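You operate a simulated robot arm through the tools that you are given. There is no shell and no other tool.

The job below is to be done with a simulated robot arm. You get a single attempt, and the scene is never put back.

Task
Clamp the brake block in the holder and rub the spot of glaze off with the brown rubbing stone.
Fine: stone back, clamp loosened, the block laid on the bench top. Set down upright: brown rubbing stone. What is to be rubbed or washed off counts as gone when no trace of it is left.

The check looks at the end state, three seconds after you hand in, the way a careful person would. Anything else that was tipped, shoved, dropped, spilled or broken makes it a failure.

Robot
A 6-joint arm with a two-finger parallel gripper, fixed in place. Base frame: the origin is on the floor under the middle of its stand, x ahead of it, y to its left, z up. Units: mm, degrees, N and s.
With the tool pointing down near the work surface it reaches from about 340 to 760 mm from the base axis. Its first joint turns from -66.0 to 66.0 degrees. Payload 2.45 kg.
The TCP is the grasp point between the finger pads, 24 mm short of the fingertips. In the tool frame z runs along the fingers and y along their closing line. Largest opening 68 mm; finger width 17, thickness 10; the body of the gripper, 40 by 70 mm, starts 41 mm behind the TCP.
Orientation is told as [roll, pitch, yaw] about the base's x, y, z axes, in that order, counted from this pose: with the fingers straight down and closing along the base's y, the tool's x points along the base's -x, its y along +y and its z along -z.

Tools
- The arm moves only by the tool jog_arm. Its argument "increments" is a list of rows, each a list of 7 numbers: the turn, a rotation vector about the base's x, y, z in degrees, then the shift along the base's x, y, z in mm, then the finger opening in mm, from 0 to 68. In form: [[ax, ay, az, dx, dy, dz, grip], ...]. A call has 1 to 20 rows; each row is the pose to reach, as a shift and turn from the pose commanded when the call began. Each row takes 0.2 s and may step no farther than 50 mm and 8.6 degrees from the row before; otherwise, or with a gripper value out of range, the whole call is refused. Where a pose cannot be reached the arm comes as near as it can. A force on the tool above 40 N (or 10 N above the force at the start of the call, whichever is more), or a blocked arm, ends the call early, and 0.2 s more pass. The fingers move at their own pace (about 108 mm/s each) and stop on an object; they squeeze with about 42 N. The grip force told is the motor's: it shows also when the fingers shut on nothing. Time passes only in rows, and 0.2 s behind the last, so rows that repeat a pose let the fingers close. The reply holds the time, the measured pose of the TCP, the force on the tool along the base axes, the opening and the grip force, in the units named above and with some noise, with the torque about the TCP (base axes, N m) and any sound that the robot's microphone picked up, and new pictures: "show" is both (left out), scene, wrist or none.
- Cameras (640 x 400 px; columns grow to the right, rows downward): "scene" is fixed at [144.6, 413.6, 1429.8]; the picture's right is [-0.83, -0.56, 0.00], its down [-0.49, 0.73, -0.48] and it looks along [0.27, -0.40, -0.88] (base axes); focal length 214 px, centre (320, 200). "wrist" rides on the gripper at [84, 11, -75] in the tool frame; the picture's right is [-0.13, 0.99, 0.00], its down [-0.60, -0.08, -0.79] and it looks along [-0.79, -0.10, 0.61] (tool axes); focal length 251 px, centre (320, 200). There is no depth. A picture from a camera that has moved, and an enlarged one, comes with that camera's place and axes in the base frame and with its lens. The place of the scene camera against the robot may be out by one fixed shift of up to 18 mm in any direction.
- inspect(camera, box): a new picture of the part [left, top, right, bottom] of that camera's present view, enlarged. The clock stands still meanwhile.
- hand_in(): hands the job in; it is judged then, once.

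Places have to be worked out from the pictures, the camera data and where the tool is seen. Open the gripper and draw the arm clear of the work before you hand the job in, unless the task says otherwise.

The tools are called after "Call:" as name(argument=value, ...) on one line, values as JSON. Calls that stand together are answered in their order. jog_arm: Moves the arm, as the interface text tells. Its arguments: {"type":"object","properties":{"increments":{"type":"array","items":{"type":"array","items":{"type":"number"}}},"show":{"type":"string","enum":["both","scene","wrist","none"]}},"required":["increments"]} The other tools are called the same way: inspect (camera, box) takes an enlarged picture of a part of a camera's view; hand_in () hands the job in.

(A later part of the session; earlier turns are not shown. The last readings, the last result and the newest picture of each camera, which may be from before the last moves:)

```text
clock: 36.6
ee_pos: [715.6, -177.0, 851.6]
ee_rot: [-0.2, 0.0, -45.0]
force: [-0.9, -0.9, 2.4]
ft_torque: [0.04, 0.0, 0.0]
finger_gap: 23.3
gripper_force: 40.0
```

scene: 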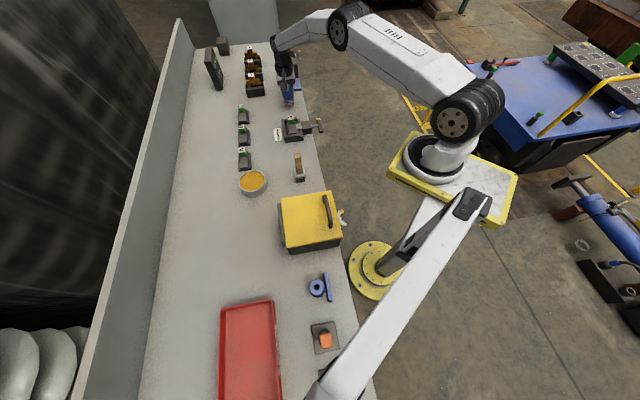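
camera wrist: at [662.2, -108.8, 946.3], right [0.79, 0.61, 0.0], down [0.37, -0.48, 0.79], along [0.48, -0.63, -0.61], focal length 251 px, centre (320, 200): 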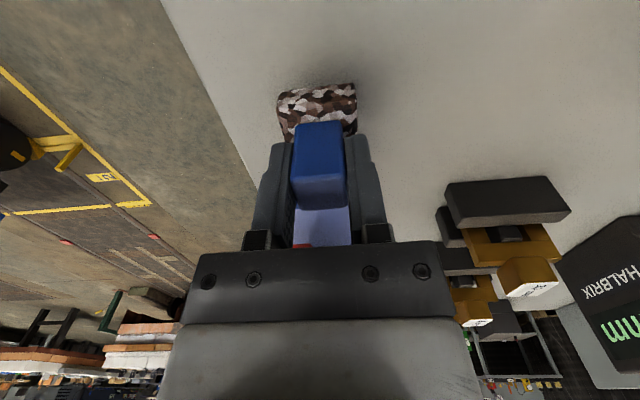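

Force has changed from -1.7 to +2.4 N, so the stone is resting on the bench. I open the fingers and check before lifting.

Call:
jog_arm(increments=[[0, 0, 0, 0, 0, -0.2, 12], [0, 0, 0, 0, 0, -0.2, 26], [0, 0, 0, 0, 0, -0.2, 45], [0, 0, 0, 0, 0, -0.2, 68], [0, 0, 0, 0, 0, -0.2, 68]], show="wrist")

Call:
inspect(camera="scene", box=[265, 70, 325, 120])

```text
clock: 37.8
ee_pos: [714.7, -175.2, 851.8]
ee_rot: [-0.1, 0.0, -44.9]
force: [1.1, -0.4, -0.5]
ft_torque: [0.01, -0.01, 0.0]
finger_gap: 68.1
gripper_force: 0.1
camera wrist: at [662.8, -108.0, 926.4], right [0.79, 0.61, 0.0], down [0.37, -0.48, 0.79], along [0.48, -0.63, -0.61], focal length 251 px, centre (320, 200)
```

wrist: 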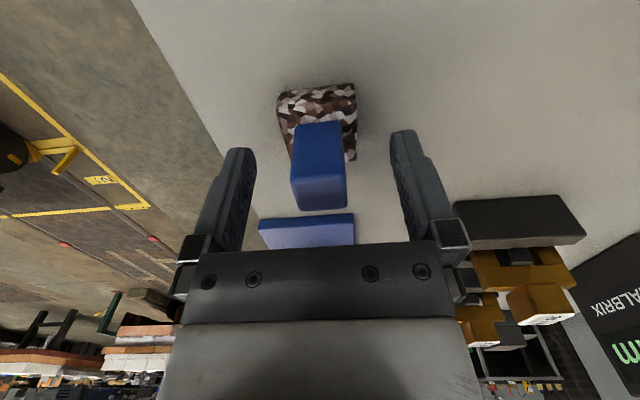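

```text
8.00 times, centred on (295, 95) of scene
camera zoom: at [144.6, 413.6, 1429.8], right [-0.83, -0.56, 0.0], down [-0.49, 0.73, -0.48], along [0.27, -0.4, -0.88], focal length 1716 px, centre (520, 1040)
```

zoom: 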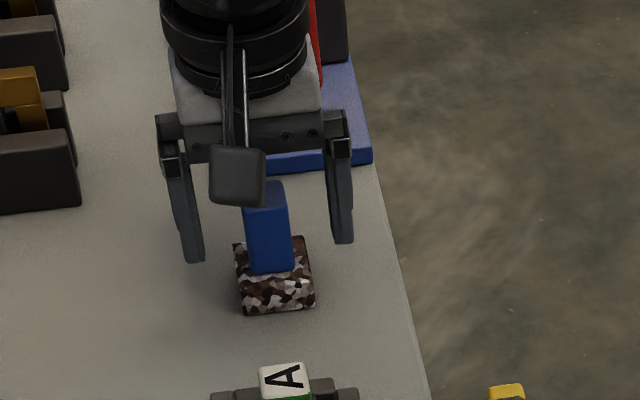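

The stone stands upright in its original place. I'll lift clear, close the fingers, and travel above the black end of the clamp bar to push it down and loosen the clamp.

Call:
jog_arm(increments=[[0, 0, 0, 0, 0, 40, 68], [0, 0, 0, 0, 0, 85, 68], [0, 0, 0, -40, 12, 90, 68], [0, 0, 0, -84, 24, 90, 30], [0, 0, 0, -127, 36, 90, 0], [0, 0, 0, -170, 49, 90, 0], [0, 0, 0, -210.6, 60.6, 90, 0], [0, 0, 0, -210.6, 60.6, 60, 0], [0, 0, 0, -210.6, 60.6, 60, 0]], show="both")

Call:
inspect(camera="wrist", box=[240, 60, 400, 220])

Call:
inspect(camera="scene", box=[275, 80, 345, 140])

```text
clock: 39.8
ee_pos: [504.9, -115.4, 910.3]
ee_rot: [-0.1, -0.2, -45.0]
force: [-0.3, -0.1, 0.4]
ft_torque: [-0.01, 0.0, -0.01]
finger_gap: 0.1
gripper_force: 23.5
camera wrist: at [453.6, -47.8, 987.1], right [0.79, 0.61, 0.0], down [0.37, -0.48, 0.79], along [0.48, -0.63, -0.61], focal length 251 px, centre (320, 200)
```

scene: 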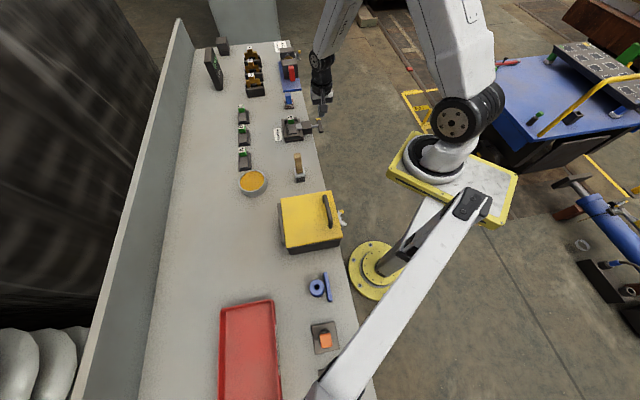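
wrist: 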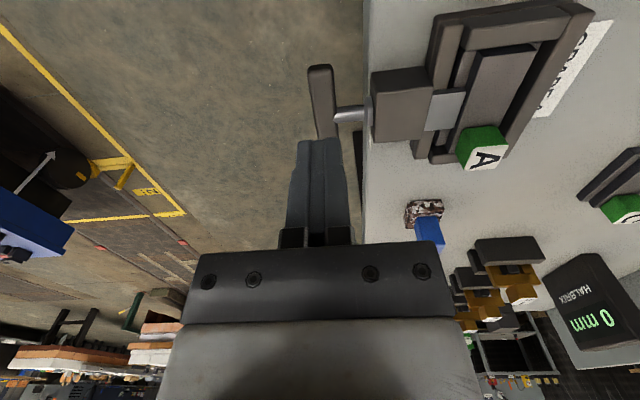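

```text
2.50 times, centred on (320, 140) of wrist
camera zoom: at [453.6, -47.8, 987.1], right [0.79, 0.61, 0.0], down [0.37, -0.48, 0.79], along [0.48, -0.63, -0.61], focal length 629 px, centre (320, 350)
```

zoom: 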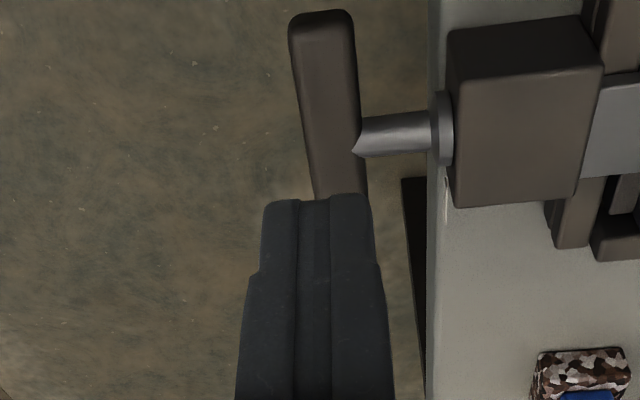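

```text
6.67 times, centred on (310, 110) of scene
camera zoom: at [144.6, 413.6, 1429.8], right [-0.83, -0.56, 0.0], down [-0.49, 0.73, -0.48], along [0.27, -0.4, -0.88], focal length 1430 px, centre (387, 800)
```

zoom: 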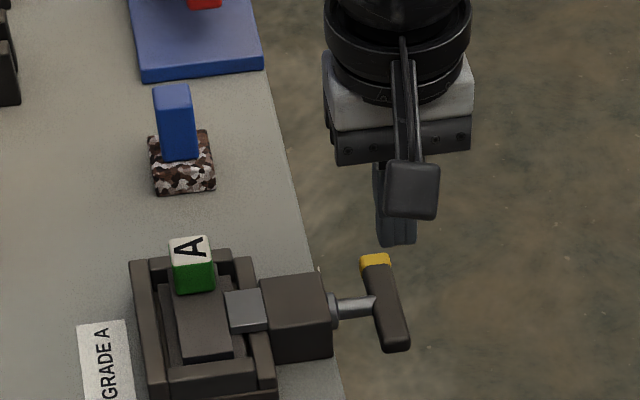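

The pusher is above the black end (bar at n≈277, its end at e≈-434, axis e≈-469). I'll go down to just above the bar's upper face.

Call:
jog_arm(increments=[[0, 0, 0, 0.7, 0.7, -40, 0], [0, 0, 0, 0.7, 0.7, -59, 0], [0, 0, 0, 0.7, 0.7, -59, 0]], show="wrist")

Call:
inspect(camera="wrist", box=[240, 60, 400, 220])

Call:
inspect(camera="scene", box=[285, 90, 345, 140])

```text
clock: 40.6
ee_pos: [506.9, -114.7, 850.7]
ee_rot: [-0.1, 0.0, -45.1]
force: [-0.5, -0.1, 0.0]
ft_torque: [0.02, 0.0, -0.02]
finger_gap: 0.2
gripper_force: 23.7
camera wrist: at [454.3, -45.8, 926.3], right [0.79, 0.61, 0.0], down [0.37, -0.48, 0.79], along [0.48, -0.63, -0.61], focal length 251 px, centre (320, 200)
```

wrist: 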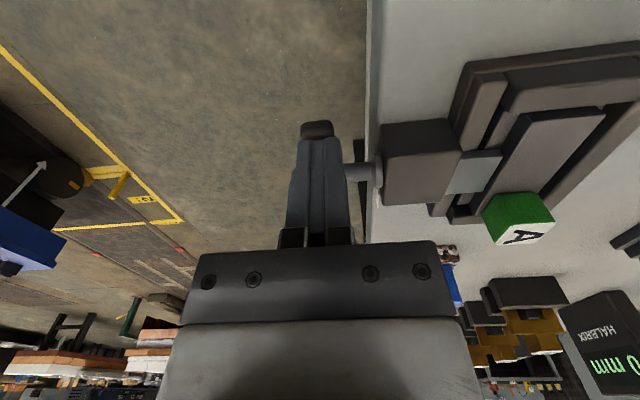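

```text
2.50 times, centred on (320, 140) of wrist
camera zoom: at [454.3, -45.8, 926.3], right [0.79, 0.61, 0.0], down [0.37, -0.48, 0.79], along [0.48, -0.63, -0.61], focal length 629 px, centre (320, 350)
```

zoom: 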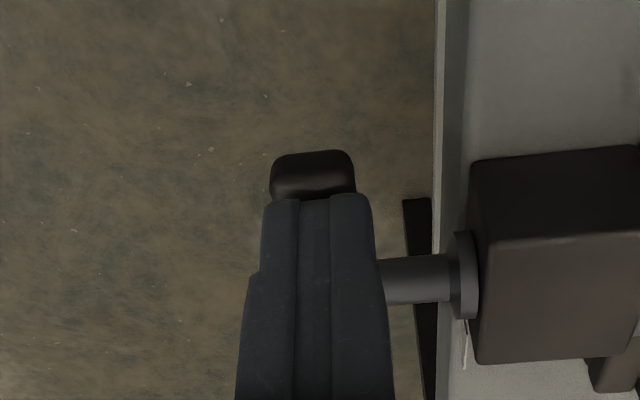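

```text
8.00 times, centred on (315, 115) of scene
camera zoom: at [144.6, 413.6, 1429.8], right [-0.83, -0.56, 0.0], down [-0.49, 0.73, -0.48], along [0.27, -0.4, -0.88], focal length 1716 px, centre (360, 880)
```

zoom: 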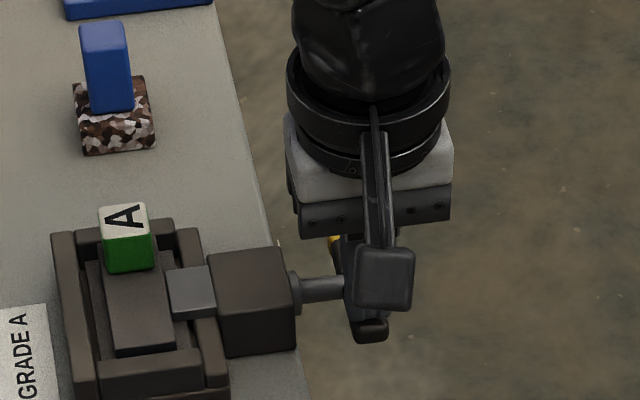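

The fingertips are right over the black end. I'll push it down along the arc to about half-way and check.

Call:
jog_arm(increments=[[0, 0, 0, 0, 0, -3, 0], [0, 0, 0, 0, 0, -4.6, 0], [0, 0, 0, -0.5, 0.5, -7.8, 0], [0, 0, 0, -0.9, 0.9, -11.1, 0], [0, 0, 0, -0.85, 0.85, -14.4, 0], [0, 0, 0, -0.6, 0.6, -17.7, 0], [0, 0, 0, 0.15, -0.15, -20.8, 0], [0, 0, 0, 1.0, -1.0, -23.9, 0], [0, 0, 0, 1.0, -1.0, -23.9, 0]], show="wrist")

Call:
inspect(camera="wrist", box=[240, 60, 400, 220])

Call:
inspect(camera="scene", box=[285, 90, 345, 140])

```text
clock: 42.6
ee_pos: [507.3, -116.1, 827.2]
ee_rot: [-0.1, 0.1, -45.0]
force: [0.0, -0.1, -1.0]
ft_torque: [0.03, -0.01, -0.03]
finger_gap: 0.0
gripper_force: 23.9
camera wrist: at [454.7, -48.0, 903.2], right [0.79, 0.61, 0.0], down [0.37, -0.48, 0.79], along [0.48, -0.63, -0.61], focal length 251 px, centre (320, 200)
```

wrist: 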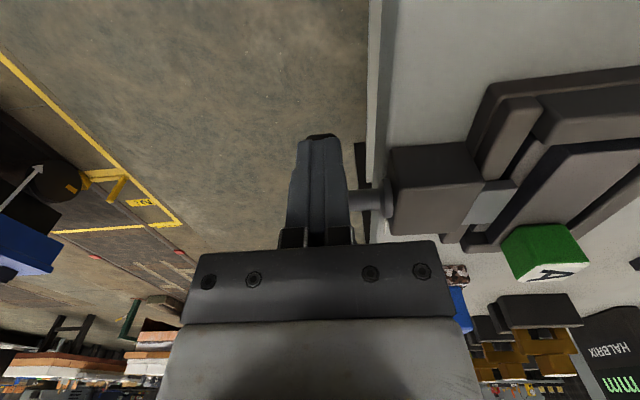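

```text
2.50 times, centred on (320, 140) of wrist
camera zoom: at [454.7, -48.0, 903.2], right [0.79, 0.61, 0.0], down [0.37, -0.48, 0.79], along [0.48, -0.63, -0.61], focal length 629 px, centre (320, 350)
```

zoom: 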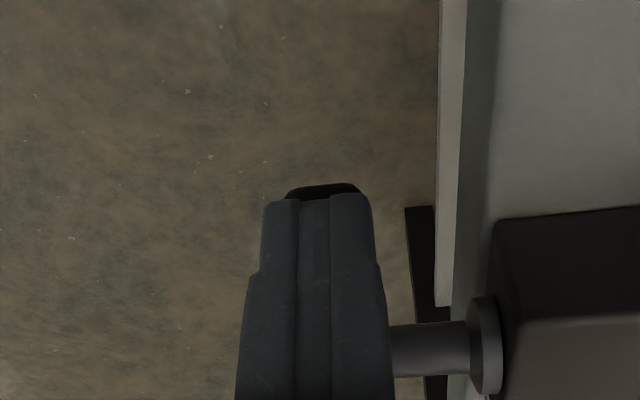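

```text
8.00 times, centred on (315, 115) of scene
camera zoom: at [144.6, 413.6, 1429.8], right [-0.83, -0.56, 0.0], down [-0.49, 0.73, -0.48], along [0.27, -0.4, -0.88], focal length 1716 px, centre (360, 880)
```

zoom: 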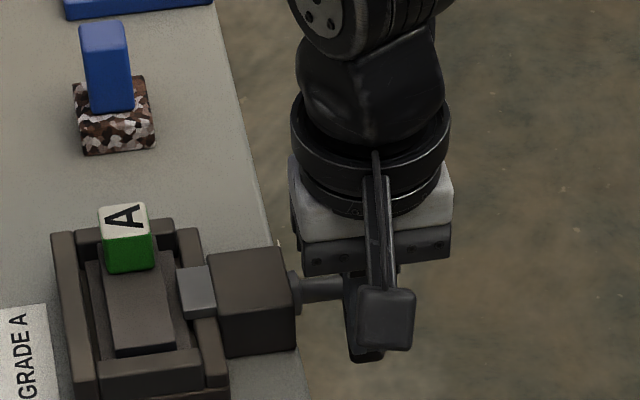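

The jaw has started to retract and the bar follows freely. I continue down and around toward the upright position.

Call:
jog_arm(increments=[[0, 0, 0, 1.3, -1.3, -2.9, 0], [0, 0, 0, 2.6, -2.6, -5.5, 0], [0, 0, 0, 4.4, -4.4, -7.8, 0], [0, 0, 0, 6.15, -6.15, -9.8, 0], [0, 0, 0, 7.5, -7.5, -11, 0], [0, 0, 0, 8.8, -8.8, -11.9, 0], [0, 0, 0, 8.8, -8.8, -11.9, 0]], show="wrist")

Call:
inspect(camera="wrist", box=[240, 60, 400, 220])

Call:
inspect(camera="scene", box=[285, 90, 345, 140])

```text
clock: 44.2
ee_pos: [514.9, -124.2, 816.7]
ee_rot: [0.0, -0.1, -45.0]
force: [-1.1, 0.8, -0.5]
ft_torque: [0.0, 0.04, -0.02]
finger_gap: 0.1
gripper_force: 23.7
camera wrist: at [463.1, -55.7, 891.5], right [0.79, 0.61, 0.0], down [0.37, -0.48, 0.79], along [0.48, -0.63, -0.61], focal length 251 px, centre (320, 200)
```

wrist: 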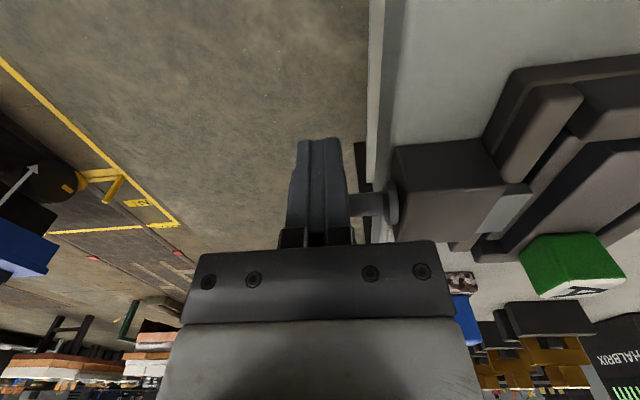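

```text
2.50 times, centred on (320, 140) of wrist
camera zoom: at [463.1, -55.7, 891.5], right [0.79, 0.61, 0.0], down [0.37, -0.48, 0.79], along [0.48, -0.63, -0.61], focal length 629 px, centre (320, 350)
```

zoom: 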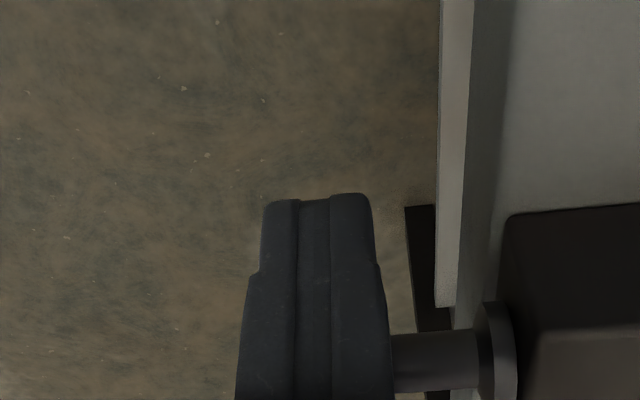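

```text
8.00 times, centred on (315, 115) of scene
camera zoom: at [144.6, 413.7, 1429.8], right [-0.83, -0.56, 0.0], down [-0.49, 0.73, -0.48], along [0.27, -0.4, -0.88], focal length 1716 px, centre (360, 880)
```

zoom: 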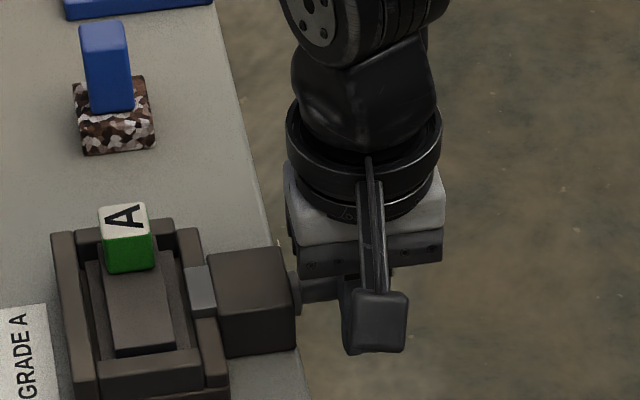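

The bar is near upright and the jaw has drawn back. I'll rise, cross to the tick side of the yellow end, and look before nudging it back to its original lean.

Call:
jog_arm(increments=[[0, 0, 0, 0, 0, 40, 0], [0, 0, 0, 0, 0, 80, 0], [0, 0, 0, 17, -16, 80, 0], [0, 0, 0, 35, -33, 80, 0], [0, 0, 0, 35, -33, 80, 0]], show="wrist")

Call:
inspect(camera="wrist", box=[240, 30, 400, 190])

Call:
inspect(camera="scene", box=[285, 90, 345, 140])

```text
clock: 45.4
ee_pos: [550.6, -156.8, 895.6]
ee_rot: [-0.1, 0.0, -45.1]
force: [-0.1, 0.3, -0.7]
ft_torque: [0.01, 0.0, 0.01]
finger_gap: 0.3
gripper_force: 22.9
camera wrist: at [499.1, -89.7, 971.5], right [0.79, 0.61, 0.0], down [0.37, -0.48, 0.79], along [0.48, -0.63, -0.61], focal length 251 px, centre (320, 200)
```

wrist: 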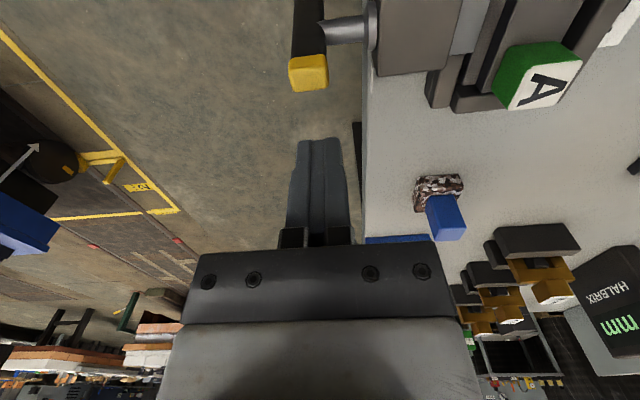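

```text
2.50 times, centred on (320, 110) of wrist
camera zoom: at [499.1, -89.7, 971.5], right [0.79, 0.61, 0.0], down [0.37, -0.48, 0.79], along [0.48, -0.63, -0.61], focal length 629 px, centre (320, 425)
```

zoom: 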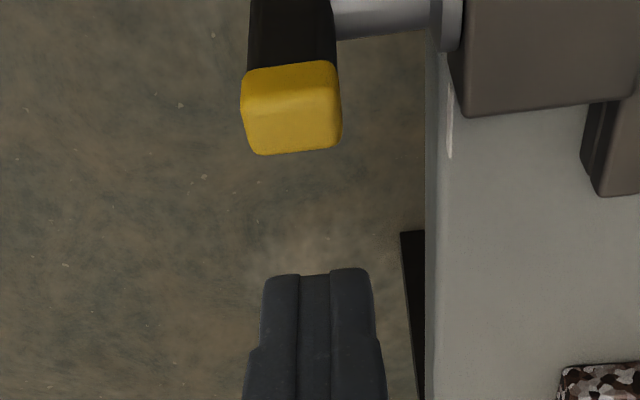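

```text
8.00 times, centred on (315, 115) of scene
camera zoom: at [144.6, 413.6, 1429.8], right [-0.83, -0.56, 0.0], down [-0.49, 0.73, -0.48], along [0.27, -0.4, -0.88], focal length 1716 px, centre (360, 880)
```

zoom: 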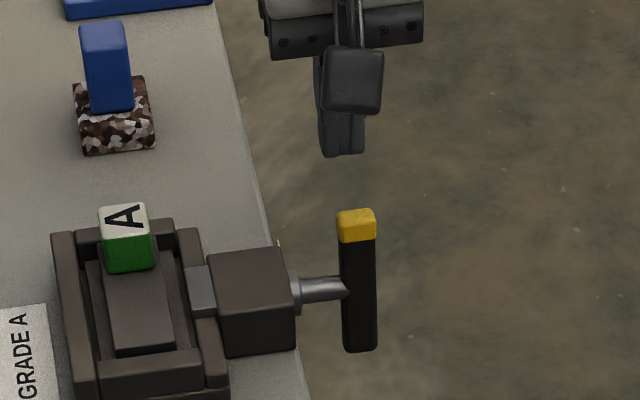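

The bar stands about 10° right of vertical. I'll descend on its tick side and push the yellow end gently back left to its original ~20° lean.

Call:
jog_arm(increments=[[0, 0, 0, 0, 0, -34, 0], [0, 0, 0, 0, 0, -34, 0], [0, 0, 0, -5, 5, -34, 0], [0, 0, 0, -7.5, 7.5, -33.5, 0], [0, 0, 0, -10, 10, -33, 0], [0, 0, 0, -12.5, 12.5, -32.5, 0], [0, 0, 0, -14, 14, -32.5, 0], [0, 0, 0, -14, 14, -32.5, 0]], show="wrist")

Call:
inspect(camera="scene", box=[285, 90, 345, 140])

Call:
inspect(camera="wrist", box=[240, 60, 400, 220])

```text
clock: 47.2
ee_pos: [535.2, -143.9, 863.3]
ee_rot: [-0.2, -0.2, -45.0]
force: [1.8, -1.8, 2.1]
ft_torque: [-0.01, -0.06, -0.02]
finger_gap: 0.0
gripper_force: 23.7
camera wrist: at [484.0, -75.5, 939.5], right [0.79, 0.61, 0.0], down [0.37, -0.48, 0.79], along [0.48, -0.63, -0.61], focal length 251 px, centre (320, 200)
```

wrist: 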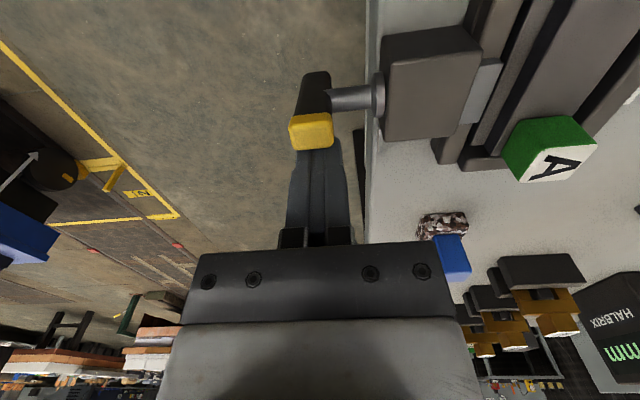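

```text
8.00 times, centred on (315, 115) of scene
camera zoom: at [144.6, 413.6, 1429.8], right [-0.83, -0.56, 0.0], down [-0.49, 0.73, -0.48], along [0.27, -0.4, -0.88], focal length 1716 px, centre (360, 880)
```

zoom: 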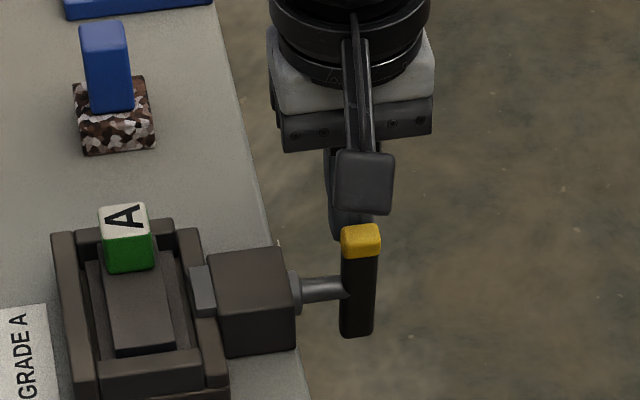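

```text
2.50 times, centred on (320, 140) of wrist
camera zoom: at [484.0, -75.5, 939.5], right [0.79, 0.61, 0.0], down [0.37, -0.48, 0.79], along [0.48, -0.63, -0.61], focal length 629 px, centre (320, 350)
```

zoom: 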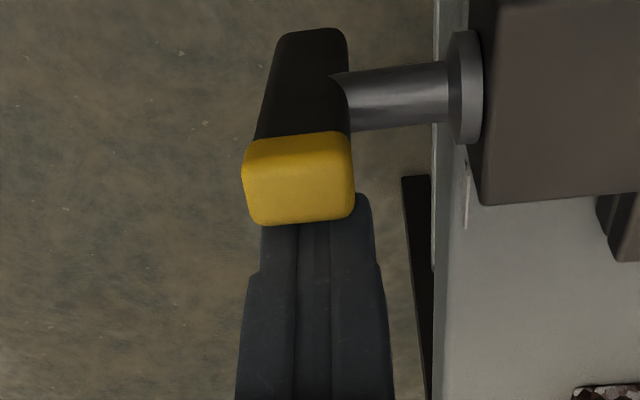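

The bar leans back a bit now; originally the yellow cap was slightly farther left. I'll push about 7 mm more in small steps, watching the force for a stop.

Call:
jog_arm(increments=[[0, 0, 0, -1.5, 1.5, 0.3, 0], [0, 0, 0, -3, 3, 0.5, 0], [0, 0, 0, -4.2, 4.2, 0.5, 0], [0, 0, 0, -5, 5, 0.5, 0], [0, 0, 0, -5, 5, 0.5, 0]], show="none")

Call:
inspect(camera="scene", box=[285, 90, 345, 140])

Call:
inspect(camera="wrist", box=[240, 60, 400, 220])

```text
clock: 48.4
ee_pos: [529.6, -137.0, 864.7]
ee_rot: [-0.2, 0.0, -45.0]
force: [1.2, -0.6, 0.9]
ft_torque: [-0.01, -0.04, -0.03]
finger_gap: 0.0
gripper_force: 23.5
```

```text
8.00 times, centred on (315, 115) of scene
camera zoom: at [144.6, 413.6, 1429.8], right [-0.83, -0.56, 0.0], down [-0.49, 0.73, -0.48], along [0.27, -0.4, -0.88], focal length 1716 px, centre (360, 880)
```

zoom: 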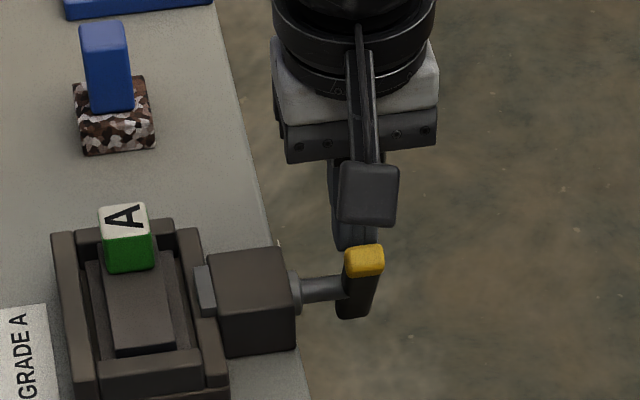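

```text
2.50 times, centred on (320, 140) of wrist
camera zoom: at [478.2, -70.0, 939.8], right [0.79, 0.61, 0.0], down [0.37, -0.48, 0.79], along [0.48, -0.63, -0.61], focal length 629 px, centre (320, 350)
```

zoom: 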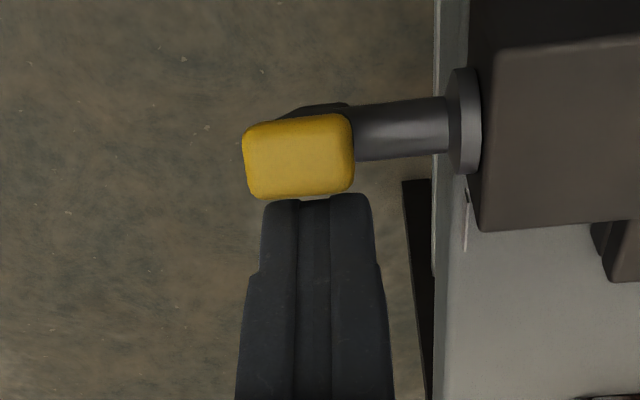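

The bar is back at (slightly past) its original lean, swinging freely, and the jaw is drawn back. I'll back off, rise, and rotate to yaw +45° above the block's tab (about 624, -76).

Call:
jog_arm(increments=[[0, 0, 0, 4, -4, 0, 0], [0, 0, 0, 4, -4, 40, 0], [0, 0, 0, 4, -4, 80, 0], [0, 0, 8.2, 12, 2, 85, 0], [0, 0, 16.4, 20, 8, 85, 20], [0, 0, 24.6, 28, 14, 85, 45], [0, 0, 32.8, 36, 20, 85, 68], [0, 0, 41, 44, 26, 85, 68], [0, 0, 49.2, 52, 32, 85, 68], [0, 0, 57.4, 60, 38, 85, 68], [0, 0, 65.6, 68, 44, 85, 68], [0, 0, 73.8, 76, 50, 85, 68], [0, 0, 82, 85, 56, 85, 68], [0, 0, 90, 93.9, 62.3, 85, 68], [0, 0, 90, 93.9, 62.3, 85, 68]], show="both")

Call:
inspect(camera="wrist", box=[240, 0, 400, 130])

Call:
inspect(camera="scene", box=[275, 80, 345, 140])

```text
clock: 51.6
ee_pos: [624.5, -76.3, 948.4]
ee_rot: [-0.2, -0.1, 45.1]
force: [-0.6, 0.8, 0.1]
ft_torque: [0.02, -0.01, 0.02]
finger_gap: 68.0
gripper_force: 0.1
camera wrist: at [557.6, -126.1, 1024.6], right [-0.61, 0.79, 0.0], down [0.48, 0.37, 0.79], along [0.63, 0.48, -0.61], focal length 251 px, centre (320, 200)
```

scene: 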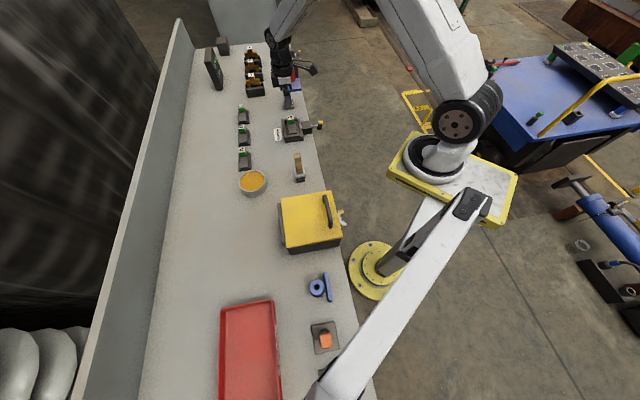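
wrist: 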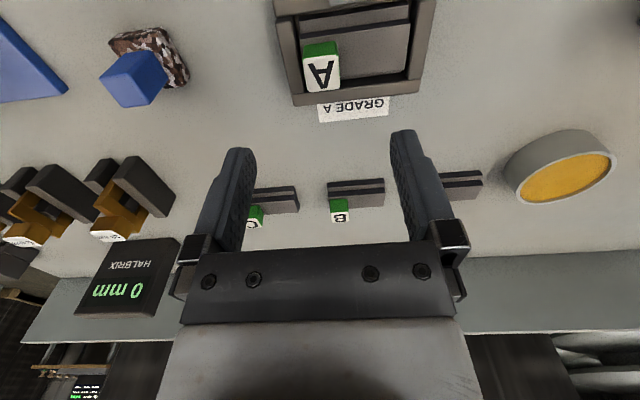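

```text
3.08 times, centred on (320, 65) of wrist
camera zoom: at [557.6, -126.1, 1024.6], right [-0.61, 0.79, 0.0], down [0.48, 0.37, 0.79], along [0.63, 0.48, -0.61], focal length 774 px, centre (320, 615)
```

zoom: 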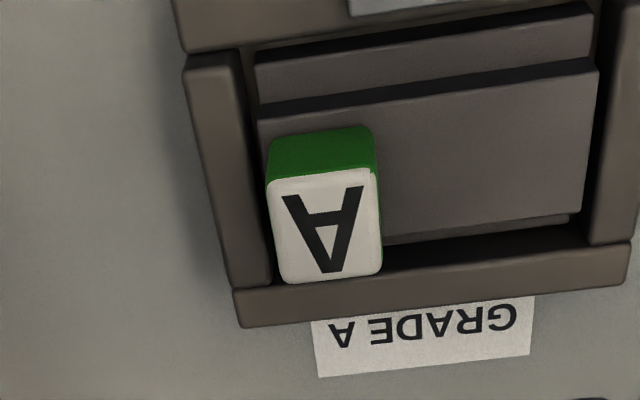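

```text
6.67 times, centred on (310, 110) of scene
camera zoom: at [144.6, 413.6, 1429.8], right [-0.83, -0.56, 0.0], down [-0.49, 0.73, -0.48], along [0.27, -0.4, -0.88], focal length 1430 px, centre (387, 800)
```

zoom: 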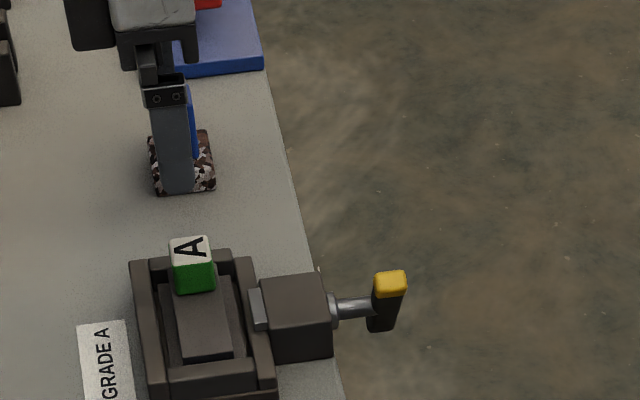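

The pad is clean in this view too. The tab centres at about (623, -73.8), so I correct by 1–2 mm and descend over it, stopping a little above the final grip height.

Call:
jog_arm(increments=[[0, 0, 0, -1.1, 2.2, -40, 68], [0, 0, 0, -1.1, 2.2, -70, 68], [0, 0, 0, -1.1, 2.2, -84, 50], [0, 0, 0, -1.1, 2.2, -84, 50]], show="wrist")

Call:
inspect(camera="wrist", box=[230, 100, 410, 250])

Call:
inspect(camera="scene", box=[275, 95, 325, 140])

```text
clock: 52.6
ee_pos: [624.1, -73.6, 864.5]
ee_rot: [-0.2, 0.0, 44.9]
force: [-0.4, 0.3, 0.2]
ft_torque: [-0.03, -0.02, 0.01]
finger_gap: 50.1
gripper_force: 0.0
camera wrist: at [556.5, -125.2, 940.7], right [-0.61, 0.79, 0.0], down [0.48, 0.37, 0.79], along [0.63, 0.48, -0.61], focal length 251 px, centre (320, 200)
```

wrist: 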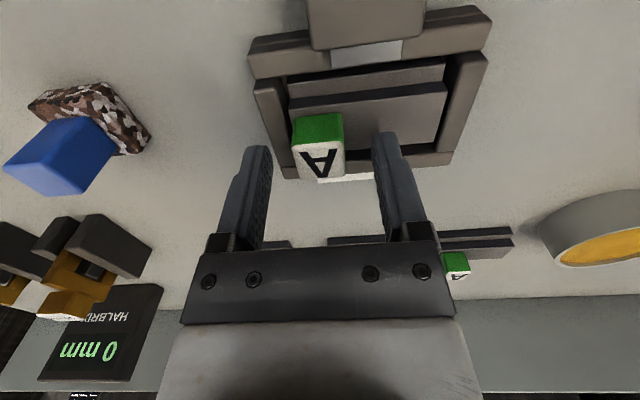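

```text
2.67 times, centred on (320, 175) of wrist
camera zoom: at [556.5, -125.2, 940.7], right [-0.61, 0.79, 0.0], down [0.48, 0.37, 0.79], along [0.63, 0.48, -0.61], focal length 670 px, centre (320, 267)
```

zoom: 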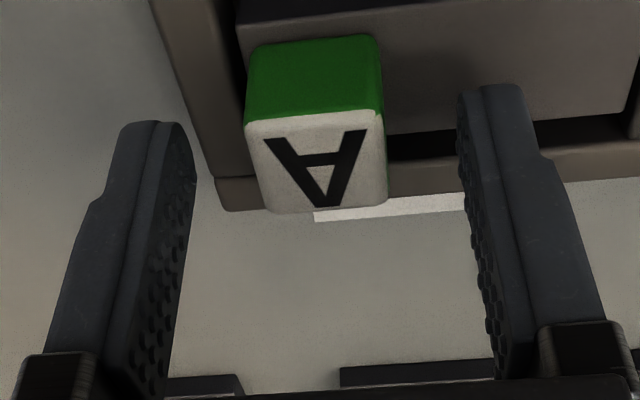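

```text
8.89 times, centred on (300, 118) of scene
camera zoom: at [144.6, 413.6, 1429.8], right [-0.83, -0.56, 0.0], down [-0.49, 0.73, -0.48], along [0.27, -0.4, -0.88], focal length 1906 px, centre (498, 933)
```

zoom: 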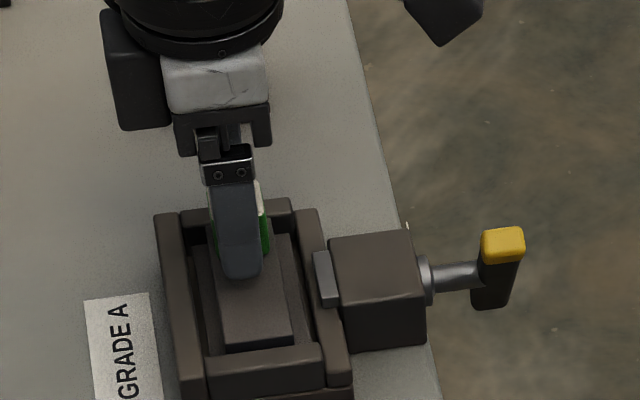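

The tab is centred between the fingers within about a millimetre. I lower the last 6.5 mm and close on the tab.

Call:
jog_arm(increments=[[0, 0, 0, 0, 0, -4, 50], [0, 0, 0, 0, 0, -6.5, 50], [0, 0, 0, 0, 0, -6.5, 35], [0, 0, 0, 0, 0, -6.5, 20], [0, 0, 0, 0, 0, -6.5, 12], [0, 0, 0, 0, 0, -6.5, 12]], show="wrist")

Call:
inspect(camera="scene", box=[275, 95, 325, 140])

```text
clock: 54.0
ee_pos: [622.5, -74.2, 859.5]
ee_rot: [-0.2, 0.0, 45.1]
force: [1.2, -0.8, 0.7]
ft_torque: [0.04, 0.08, -0.02]
finger_gap: 24.0
gripper_force: 39.6
camera wrist: at [556.2, -124.9, 934.7], right [-0.61, 0.79, 0.0], down [0.48, 0.37, 0.79], along [0.63, 0.48, -0.61], focal length 251 px, centre (320, 200)
```

wrist: 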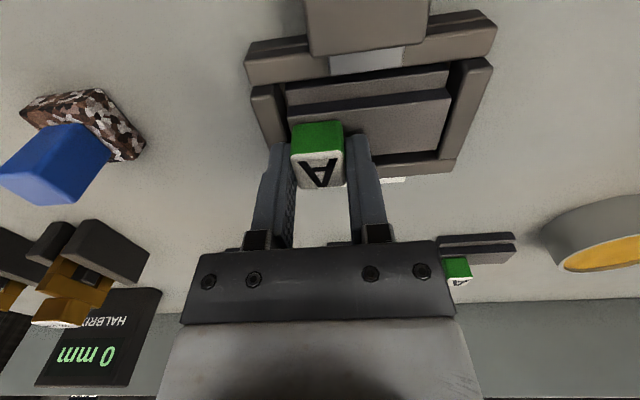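

```text
8.89 times, centred on (300, 118) of scene
camera zoom: at [144.6, 413.6, 1429.8], right [-0.83, -0.56, 0.0], down [-0.49, 0.73, -0.48], along [0.27, -0.4, -0.88], focal length 1906 px, centre (498, 933)
```

zoom: 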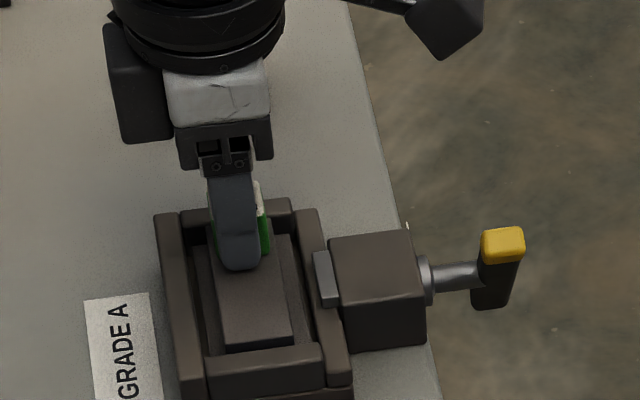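

Gripped at 24 mm with ~40 N. I'll lift slowly and watch the force for any snagging.

Call:
jog_arm(increments=[[0, 0, 0, 0, 0, 2, 12], [0, 0, 0, 0, 0, 4, 12], [0, 0, 0, 0, 0, 7, 12], [0, 0, 0, 0, 0, 10, 12], [0, 0, 0, 0, 0, 10, 12]], show="wrist")

Call:
inspect(camera="scene", box=[275, 95, 325, 140])

Call:
inspect(camera="wrist", box=[240, 20, 460, 200])

```text
clock: 55.2
ee_pos: [622.8, -72.5, 869.8]
ee_rot: [-0.1, 0.0, 45.0]
force: [0.4, 0.0, -2.1]
ft_torque: [-0.07, 0.0, -0.03]
finger_gap: 23.6
gripper_force: 39.3
camera wrist: at [556.0, -124.2, 944.1], right [-0.61, 0.79, 0.0], down [0.48, 0.37, 0.79], along [0.63, 0.48, -0.61], focal length 251 px, centre (320, 200)
```

wrist: 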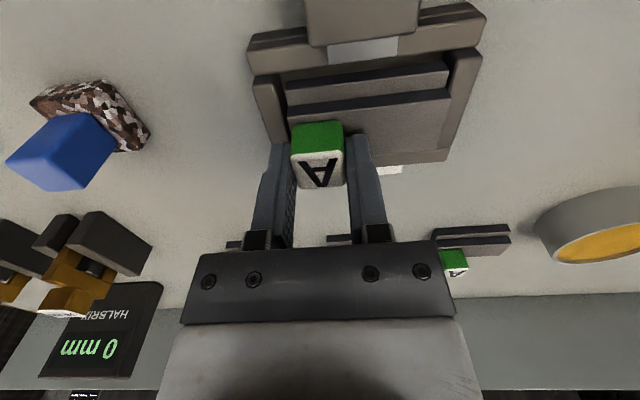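

```text
8.89 times, centred on (300, 118) of scene
camera zoom: at [144.6, 413.6, 1429.8], right [-0.83, -0.56, 0.0], down [-0.49, 0.73, -0.48], along [0.27, -0.4, -0.88], focal length 1906 px, centre (498, 933)
```

zoom: 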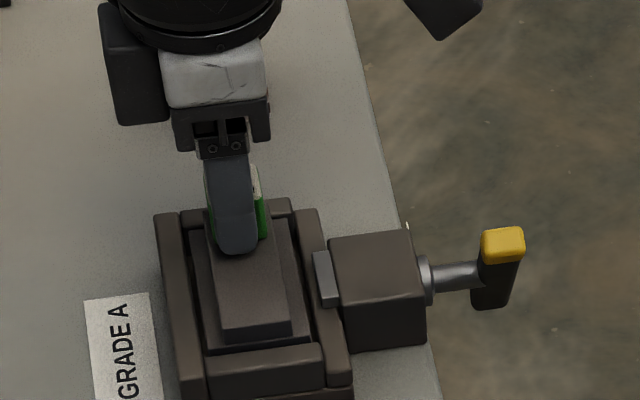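

```text
2.22 times, centred on (350, 110) of wrist
camera zoom: at [556.0, -124.2, 944.1], right [-0.61, 0.79, 0.0], down [0.48, 0.37, 0.79], along [0.63, 0.48, -0.61], focal length 559 px, centre (253, 400)
```

zoom: 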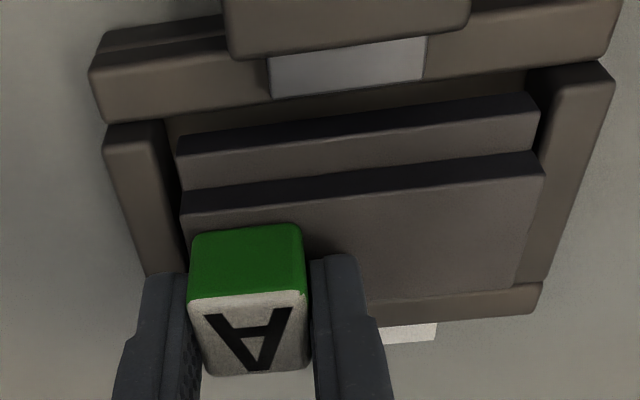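

The block is coming up freely (about 2–3 N). I continue lifting until it's well clear of the holder walls.

Call:
jog_arm(increments=[[0, 0, 0, 0, 0, 8, 12], [0, 0, 0, 0, 0, 18, 12], [0, 0, 0, 0, 0, 35, 12], [0, 0, 0, 0, 0, 60, 12], [0, 0, 0, 0, 0, 60, 12]], show="both")

Call:
inspect(camera="scene", box=[275, 85, 325, 140])

Call:
inspect(camera="wrist", box=[240, 20, 460, 200])

```text
clock: 56.4
ee_pos: [623.6, -73.4, 929.0]
ee_rot: [-0.1, -0.1, 45.0]
force: [0.2, 0.1, -3.2]
ft_torque: [0.02, -0.04, -0.03]
finger_gap: 23.6
gripper_force: 39.4
camera wrist: at [556.7, -125.8, 1004.6], right [-0.61, 0.79, 0.0], down [0.48, 0.37, 0.79], along [0.63, 0.48, -0.61], focal length 251 px, centre (320, 200)
```

scene: 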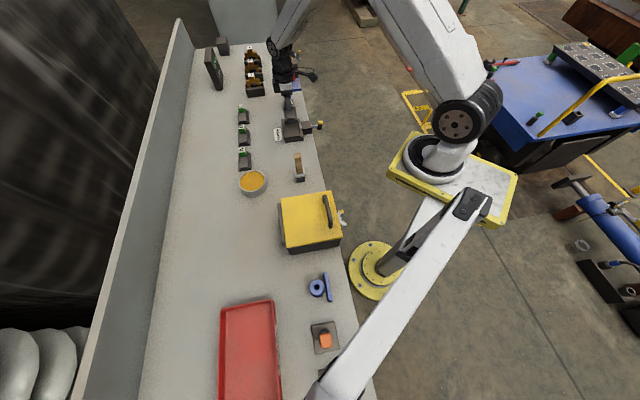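
wrist: 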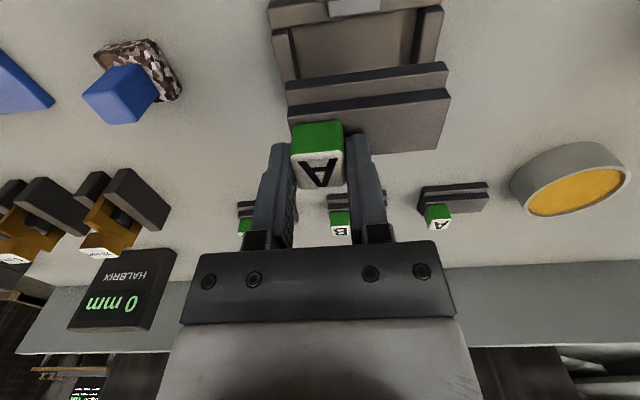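

```text
7.27 times, centred on (300, 112) of scene
camera zoom: at [144.6, 413.6, 1429.8], right [-0.83, -0.56, 0.0], down [-0.49, 0.73, -0.48], along [0.27, -0.4, -0.88], focal length 1560 px, centre (466, 836)
```

zoom: 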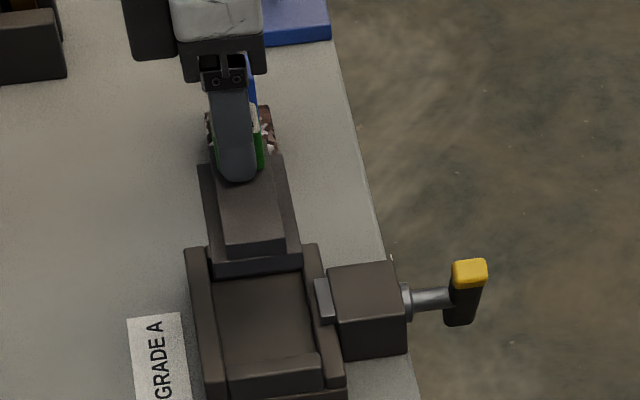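

```text
2.22 times, centred on (350, 110) of wrist
camera zoom: at [556.7, -125.8, 1004.6], right [-0.61, 0.79, 0.0], down [0.48, 0.37, 0.79], along [0.63, 0.48, -0.61], focal length 559 px, centre (253, 400)
```

zoom: 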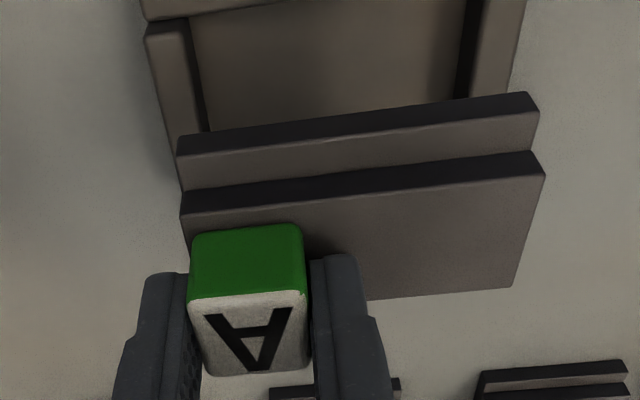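

The block hangs level and clear of the holder. I'll carry it sideways to the empty bench area between the holder and the brush (TCP about 545, 13), then check before lowering.

Call:
jog_arm(increments=[[0, 0, 0, -26, 29, 0, 12], [0, 0, 0, -52, 58, 0, 12], [0, 0, 0, -77.7, 87.2, 0, 12], [0, 0, 0, -77.7, 87.2, -30, 12], [0, 0, 0, -77.7, 87.2, -50, 12], [0, 0, 0, -77.7, 87.2, -50, 12]], show="both")

Call:
inspect(camera="scene", box=[265, 110, 335, 180])

Call:
inspect(camera="wrist", box=[200, 20, 520, 220])

```text
clock: 57.8
ee_pos: [546.6, 14.3, 878.1]
ee_rot: [0.0, -0.2, 45.0]
force: [0.5, 0.0, -1.7]
ft_torque: [-0.02, 0.02, 0.01]
finger_gap: 23.7
gripper_force: 39.9
camera wrist: at [478.5, -36.8, 953.3], right [-0.61, 0.79, 0.0], down [0.48, 0.37, 0.79], along [0.63, 0.48, -0.61], focal length 251 px, centre (320, 200)
```

scene: 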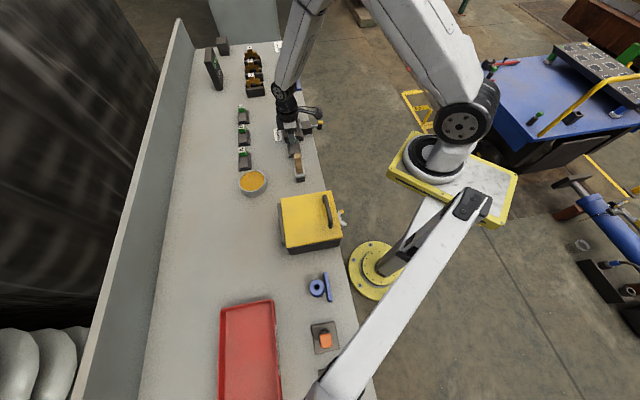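
wrist: 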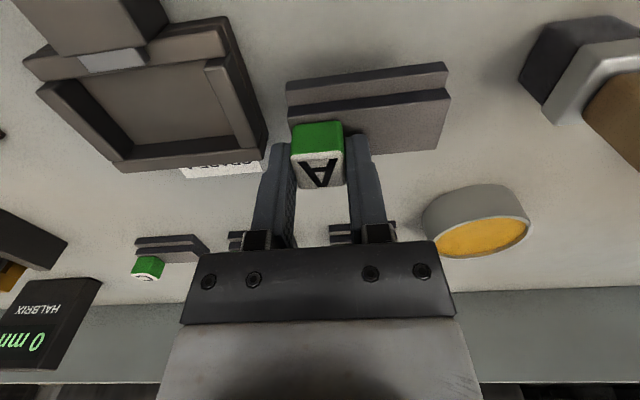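

```text
5.71 times, centred on (300, 145) of scene
camera zoom: at [144.6, 413.6, 1429.8], right [-0.83, -0.56, 0.0], down [-0.49, 0.73, -0.48], along [0.27, -0.4, -0.88], focal length 1226 px, centre (434, 514)
```

zoom: 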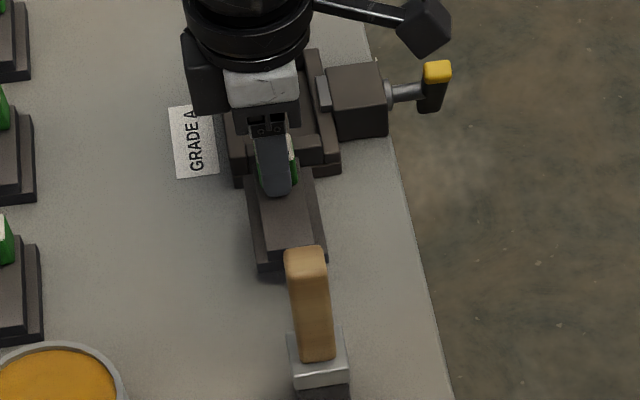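

```text
2.00 times, centred on (360, 120) of wrist
camera zoom: at [478.5, -36.8, 953.3], right [-0.61, 0.79, 0.0], down [0.48, 0.37, 0.79], along [0.63, 0.48, -0.61], focal length 503 px, centre (240, 360)
```

zoom: 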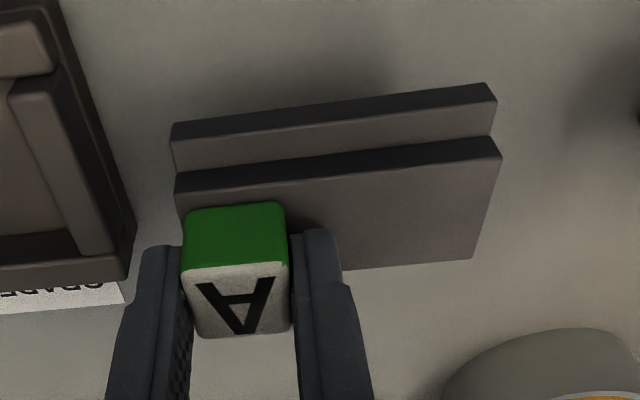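

Clearances: ~28 mm to the holder, ~60 mm to the brush base. I'll lower to near the bench and then creep to contact.

Call:
jog_arm(increments=[[0, 0, 0, 0, 0, -12, 12], [0, 0, 0, 0, 0, -20, 12], [0, 0, 0, 0, 0, -22, 12], [0, 0, 0, 0, 0, -23, 12], [0, 0, 0, 0, 0, -24, 12], [0, 0, 0, 0, 0, -24, 12]], show="none")

Call:
inspect(camera="wrist", box=[200, 20, 520, 220])

Call:
inspect(camera="scene", box=[275, 115, 325, 165])

```text
clock: 59.2
ee_pos: [545.9, 14.7, 853.6]
ee_rot: [-0.2, 0.0, 45.0]
force: [0.0, -0.1, -2.7]
ft_torque: [-0.04, -0.03, -0.01]
finger_gap: 23.6
gripper_force: 39.9
```

```text
2.00 times, centred on (360, 120) of wrist
camera zoom: at [478.3, -36.7, 929.3], right [-0.61, 0.79, 0.0], down [0.48, 0.37, 0.79], along [0.63, 0.48, -0.61], focal length 503 px, centre (240, 360)
```

zoom: 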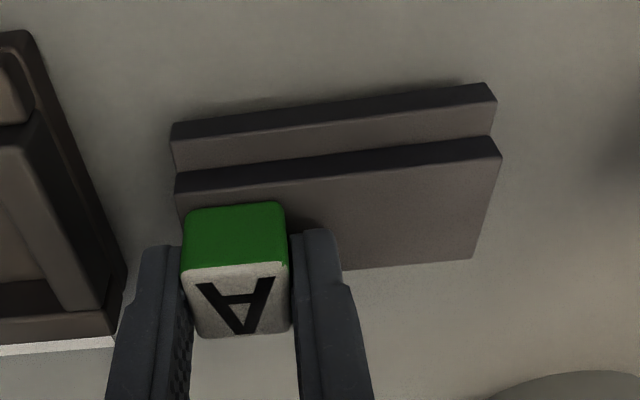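

```text
8.00 times, centred on (300, 140) of scene
camera zoom: at [144.6, 413.6, 1429.8], right [-0.83, -0.56, 0.0], down [-0.49, 0.73, -0.48], along [0.27, -0.4, -0.88], focal length 1716 px, centre (480, 680)
```

zoom: 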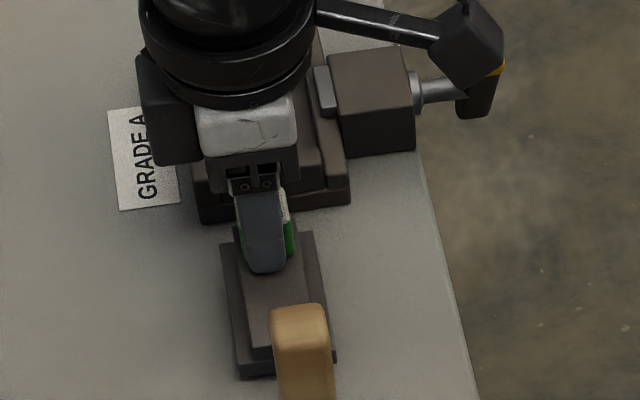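

Still hanging free, just above the bench. I'll continue creeping down in 0.7 mm steps until the force shows contact.

Call:
jog_arm(increments=[[0, 0, 0, 0, 0, -0.7, 12], [0, 0, 0, 0, 0, -1.4, 12], [0, 0, 0, 0, 0, -2.1, 12], [0, 0, 0, 0, 0, -2.1, 12]], show="none")

```text
clock: 60.2
ee_pos: [546.0, 14.1, 853.6]
ee_rot: [0.0, 0.0, 44.9]
force: [-0.9, -1.5, -2.6]
ft_torque: [-0.03, -0.06, 0.0]
finger_gap: 23.9
gripper_force: 39.5
```

Not touching yet (force still equals the block's weight). I continue down.

Call:
jog_arm(increments=[[0, 0, 0, 0, 0, -0.7, 12], [0, 0, 0, 0, 0, -1.4, 12], [0, 0, 0, 0, 0, -1.4, 12]], show="none")

Call:
inspect(camera="wrist", box=[260, 30, 480, 180])

```text
clock: 61.0
ee_pos: [546.1, 15.0, 853.5]
ee_rot: [-0.1, -0.1, 45.0]
force: [1.4, 0.4, -3.6]
ft_torque: [0.01, -0.03, 0.0]
finger_gap: 23.6
gripper_force: 39.9
```

```text
2.67 times, centred on (370, 105) of wrist
camera zoom: at [478.2, -36.7, 926.7], right [-0.61, 0.79, 0.0], down [0.48, 0.37, 0.79], along [0.63, 0.48, -0.61], focal length 670 px, centre (187, 453)
```

zoom: 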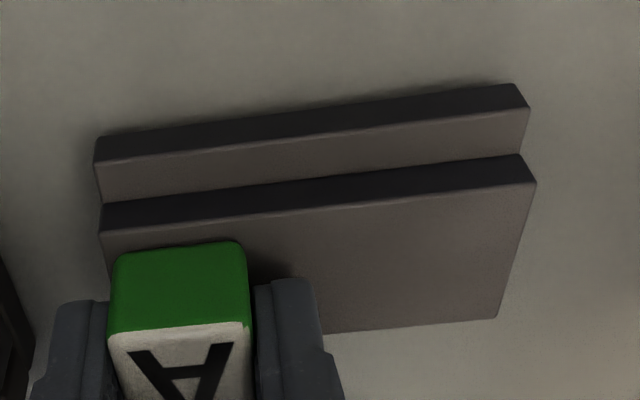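

Still slightly above the bench (shadow gap visible is closing). Continue creeping with 0.6 mm steps.

Call:
jog_arm(increments=[[0, 0, 0, 0, 0, -0.6, 12], [0, 0, 0, 0, 0, -1.2, 12], [0, 0, 0, 0, 0, -1.2, 12]], show="none")

```text
clock: 61.8
ee_pos: [544.7, 14.6, 849.3]
ee_rot: [-0.1, 0.0, 45.0]
force: [-0.1, 0.1, -3.1]
ft_torque: [0.02, -0.04, -0.01]
finger_gap: 23.6
gripper_force: 40.1
```

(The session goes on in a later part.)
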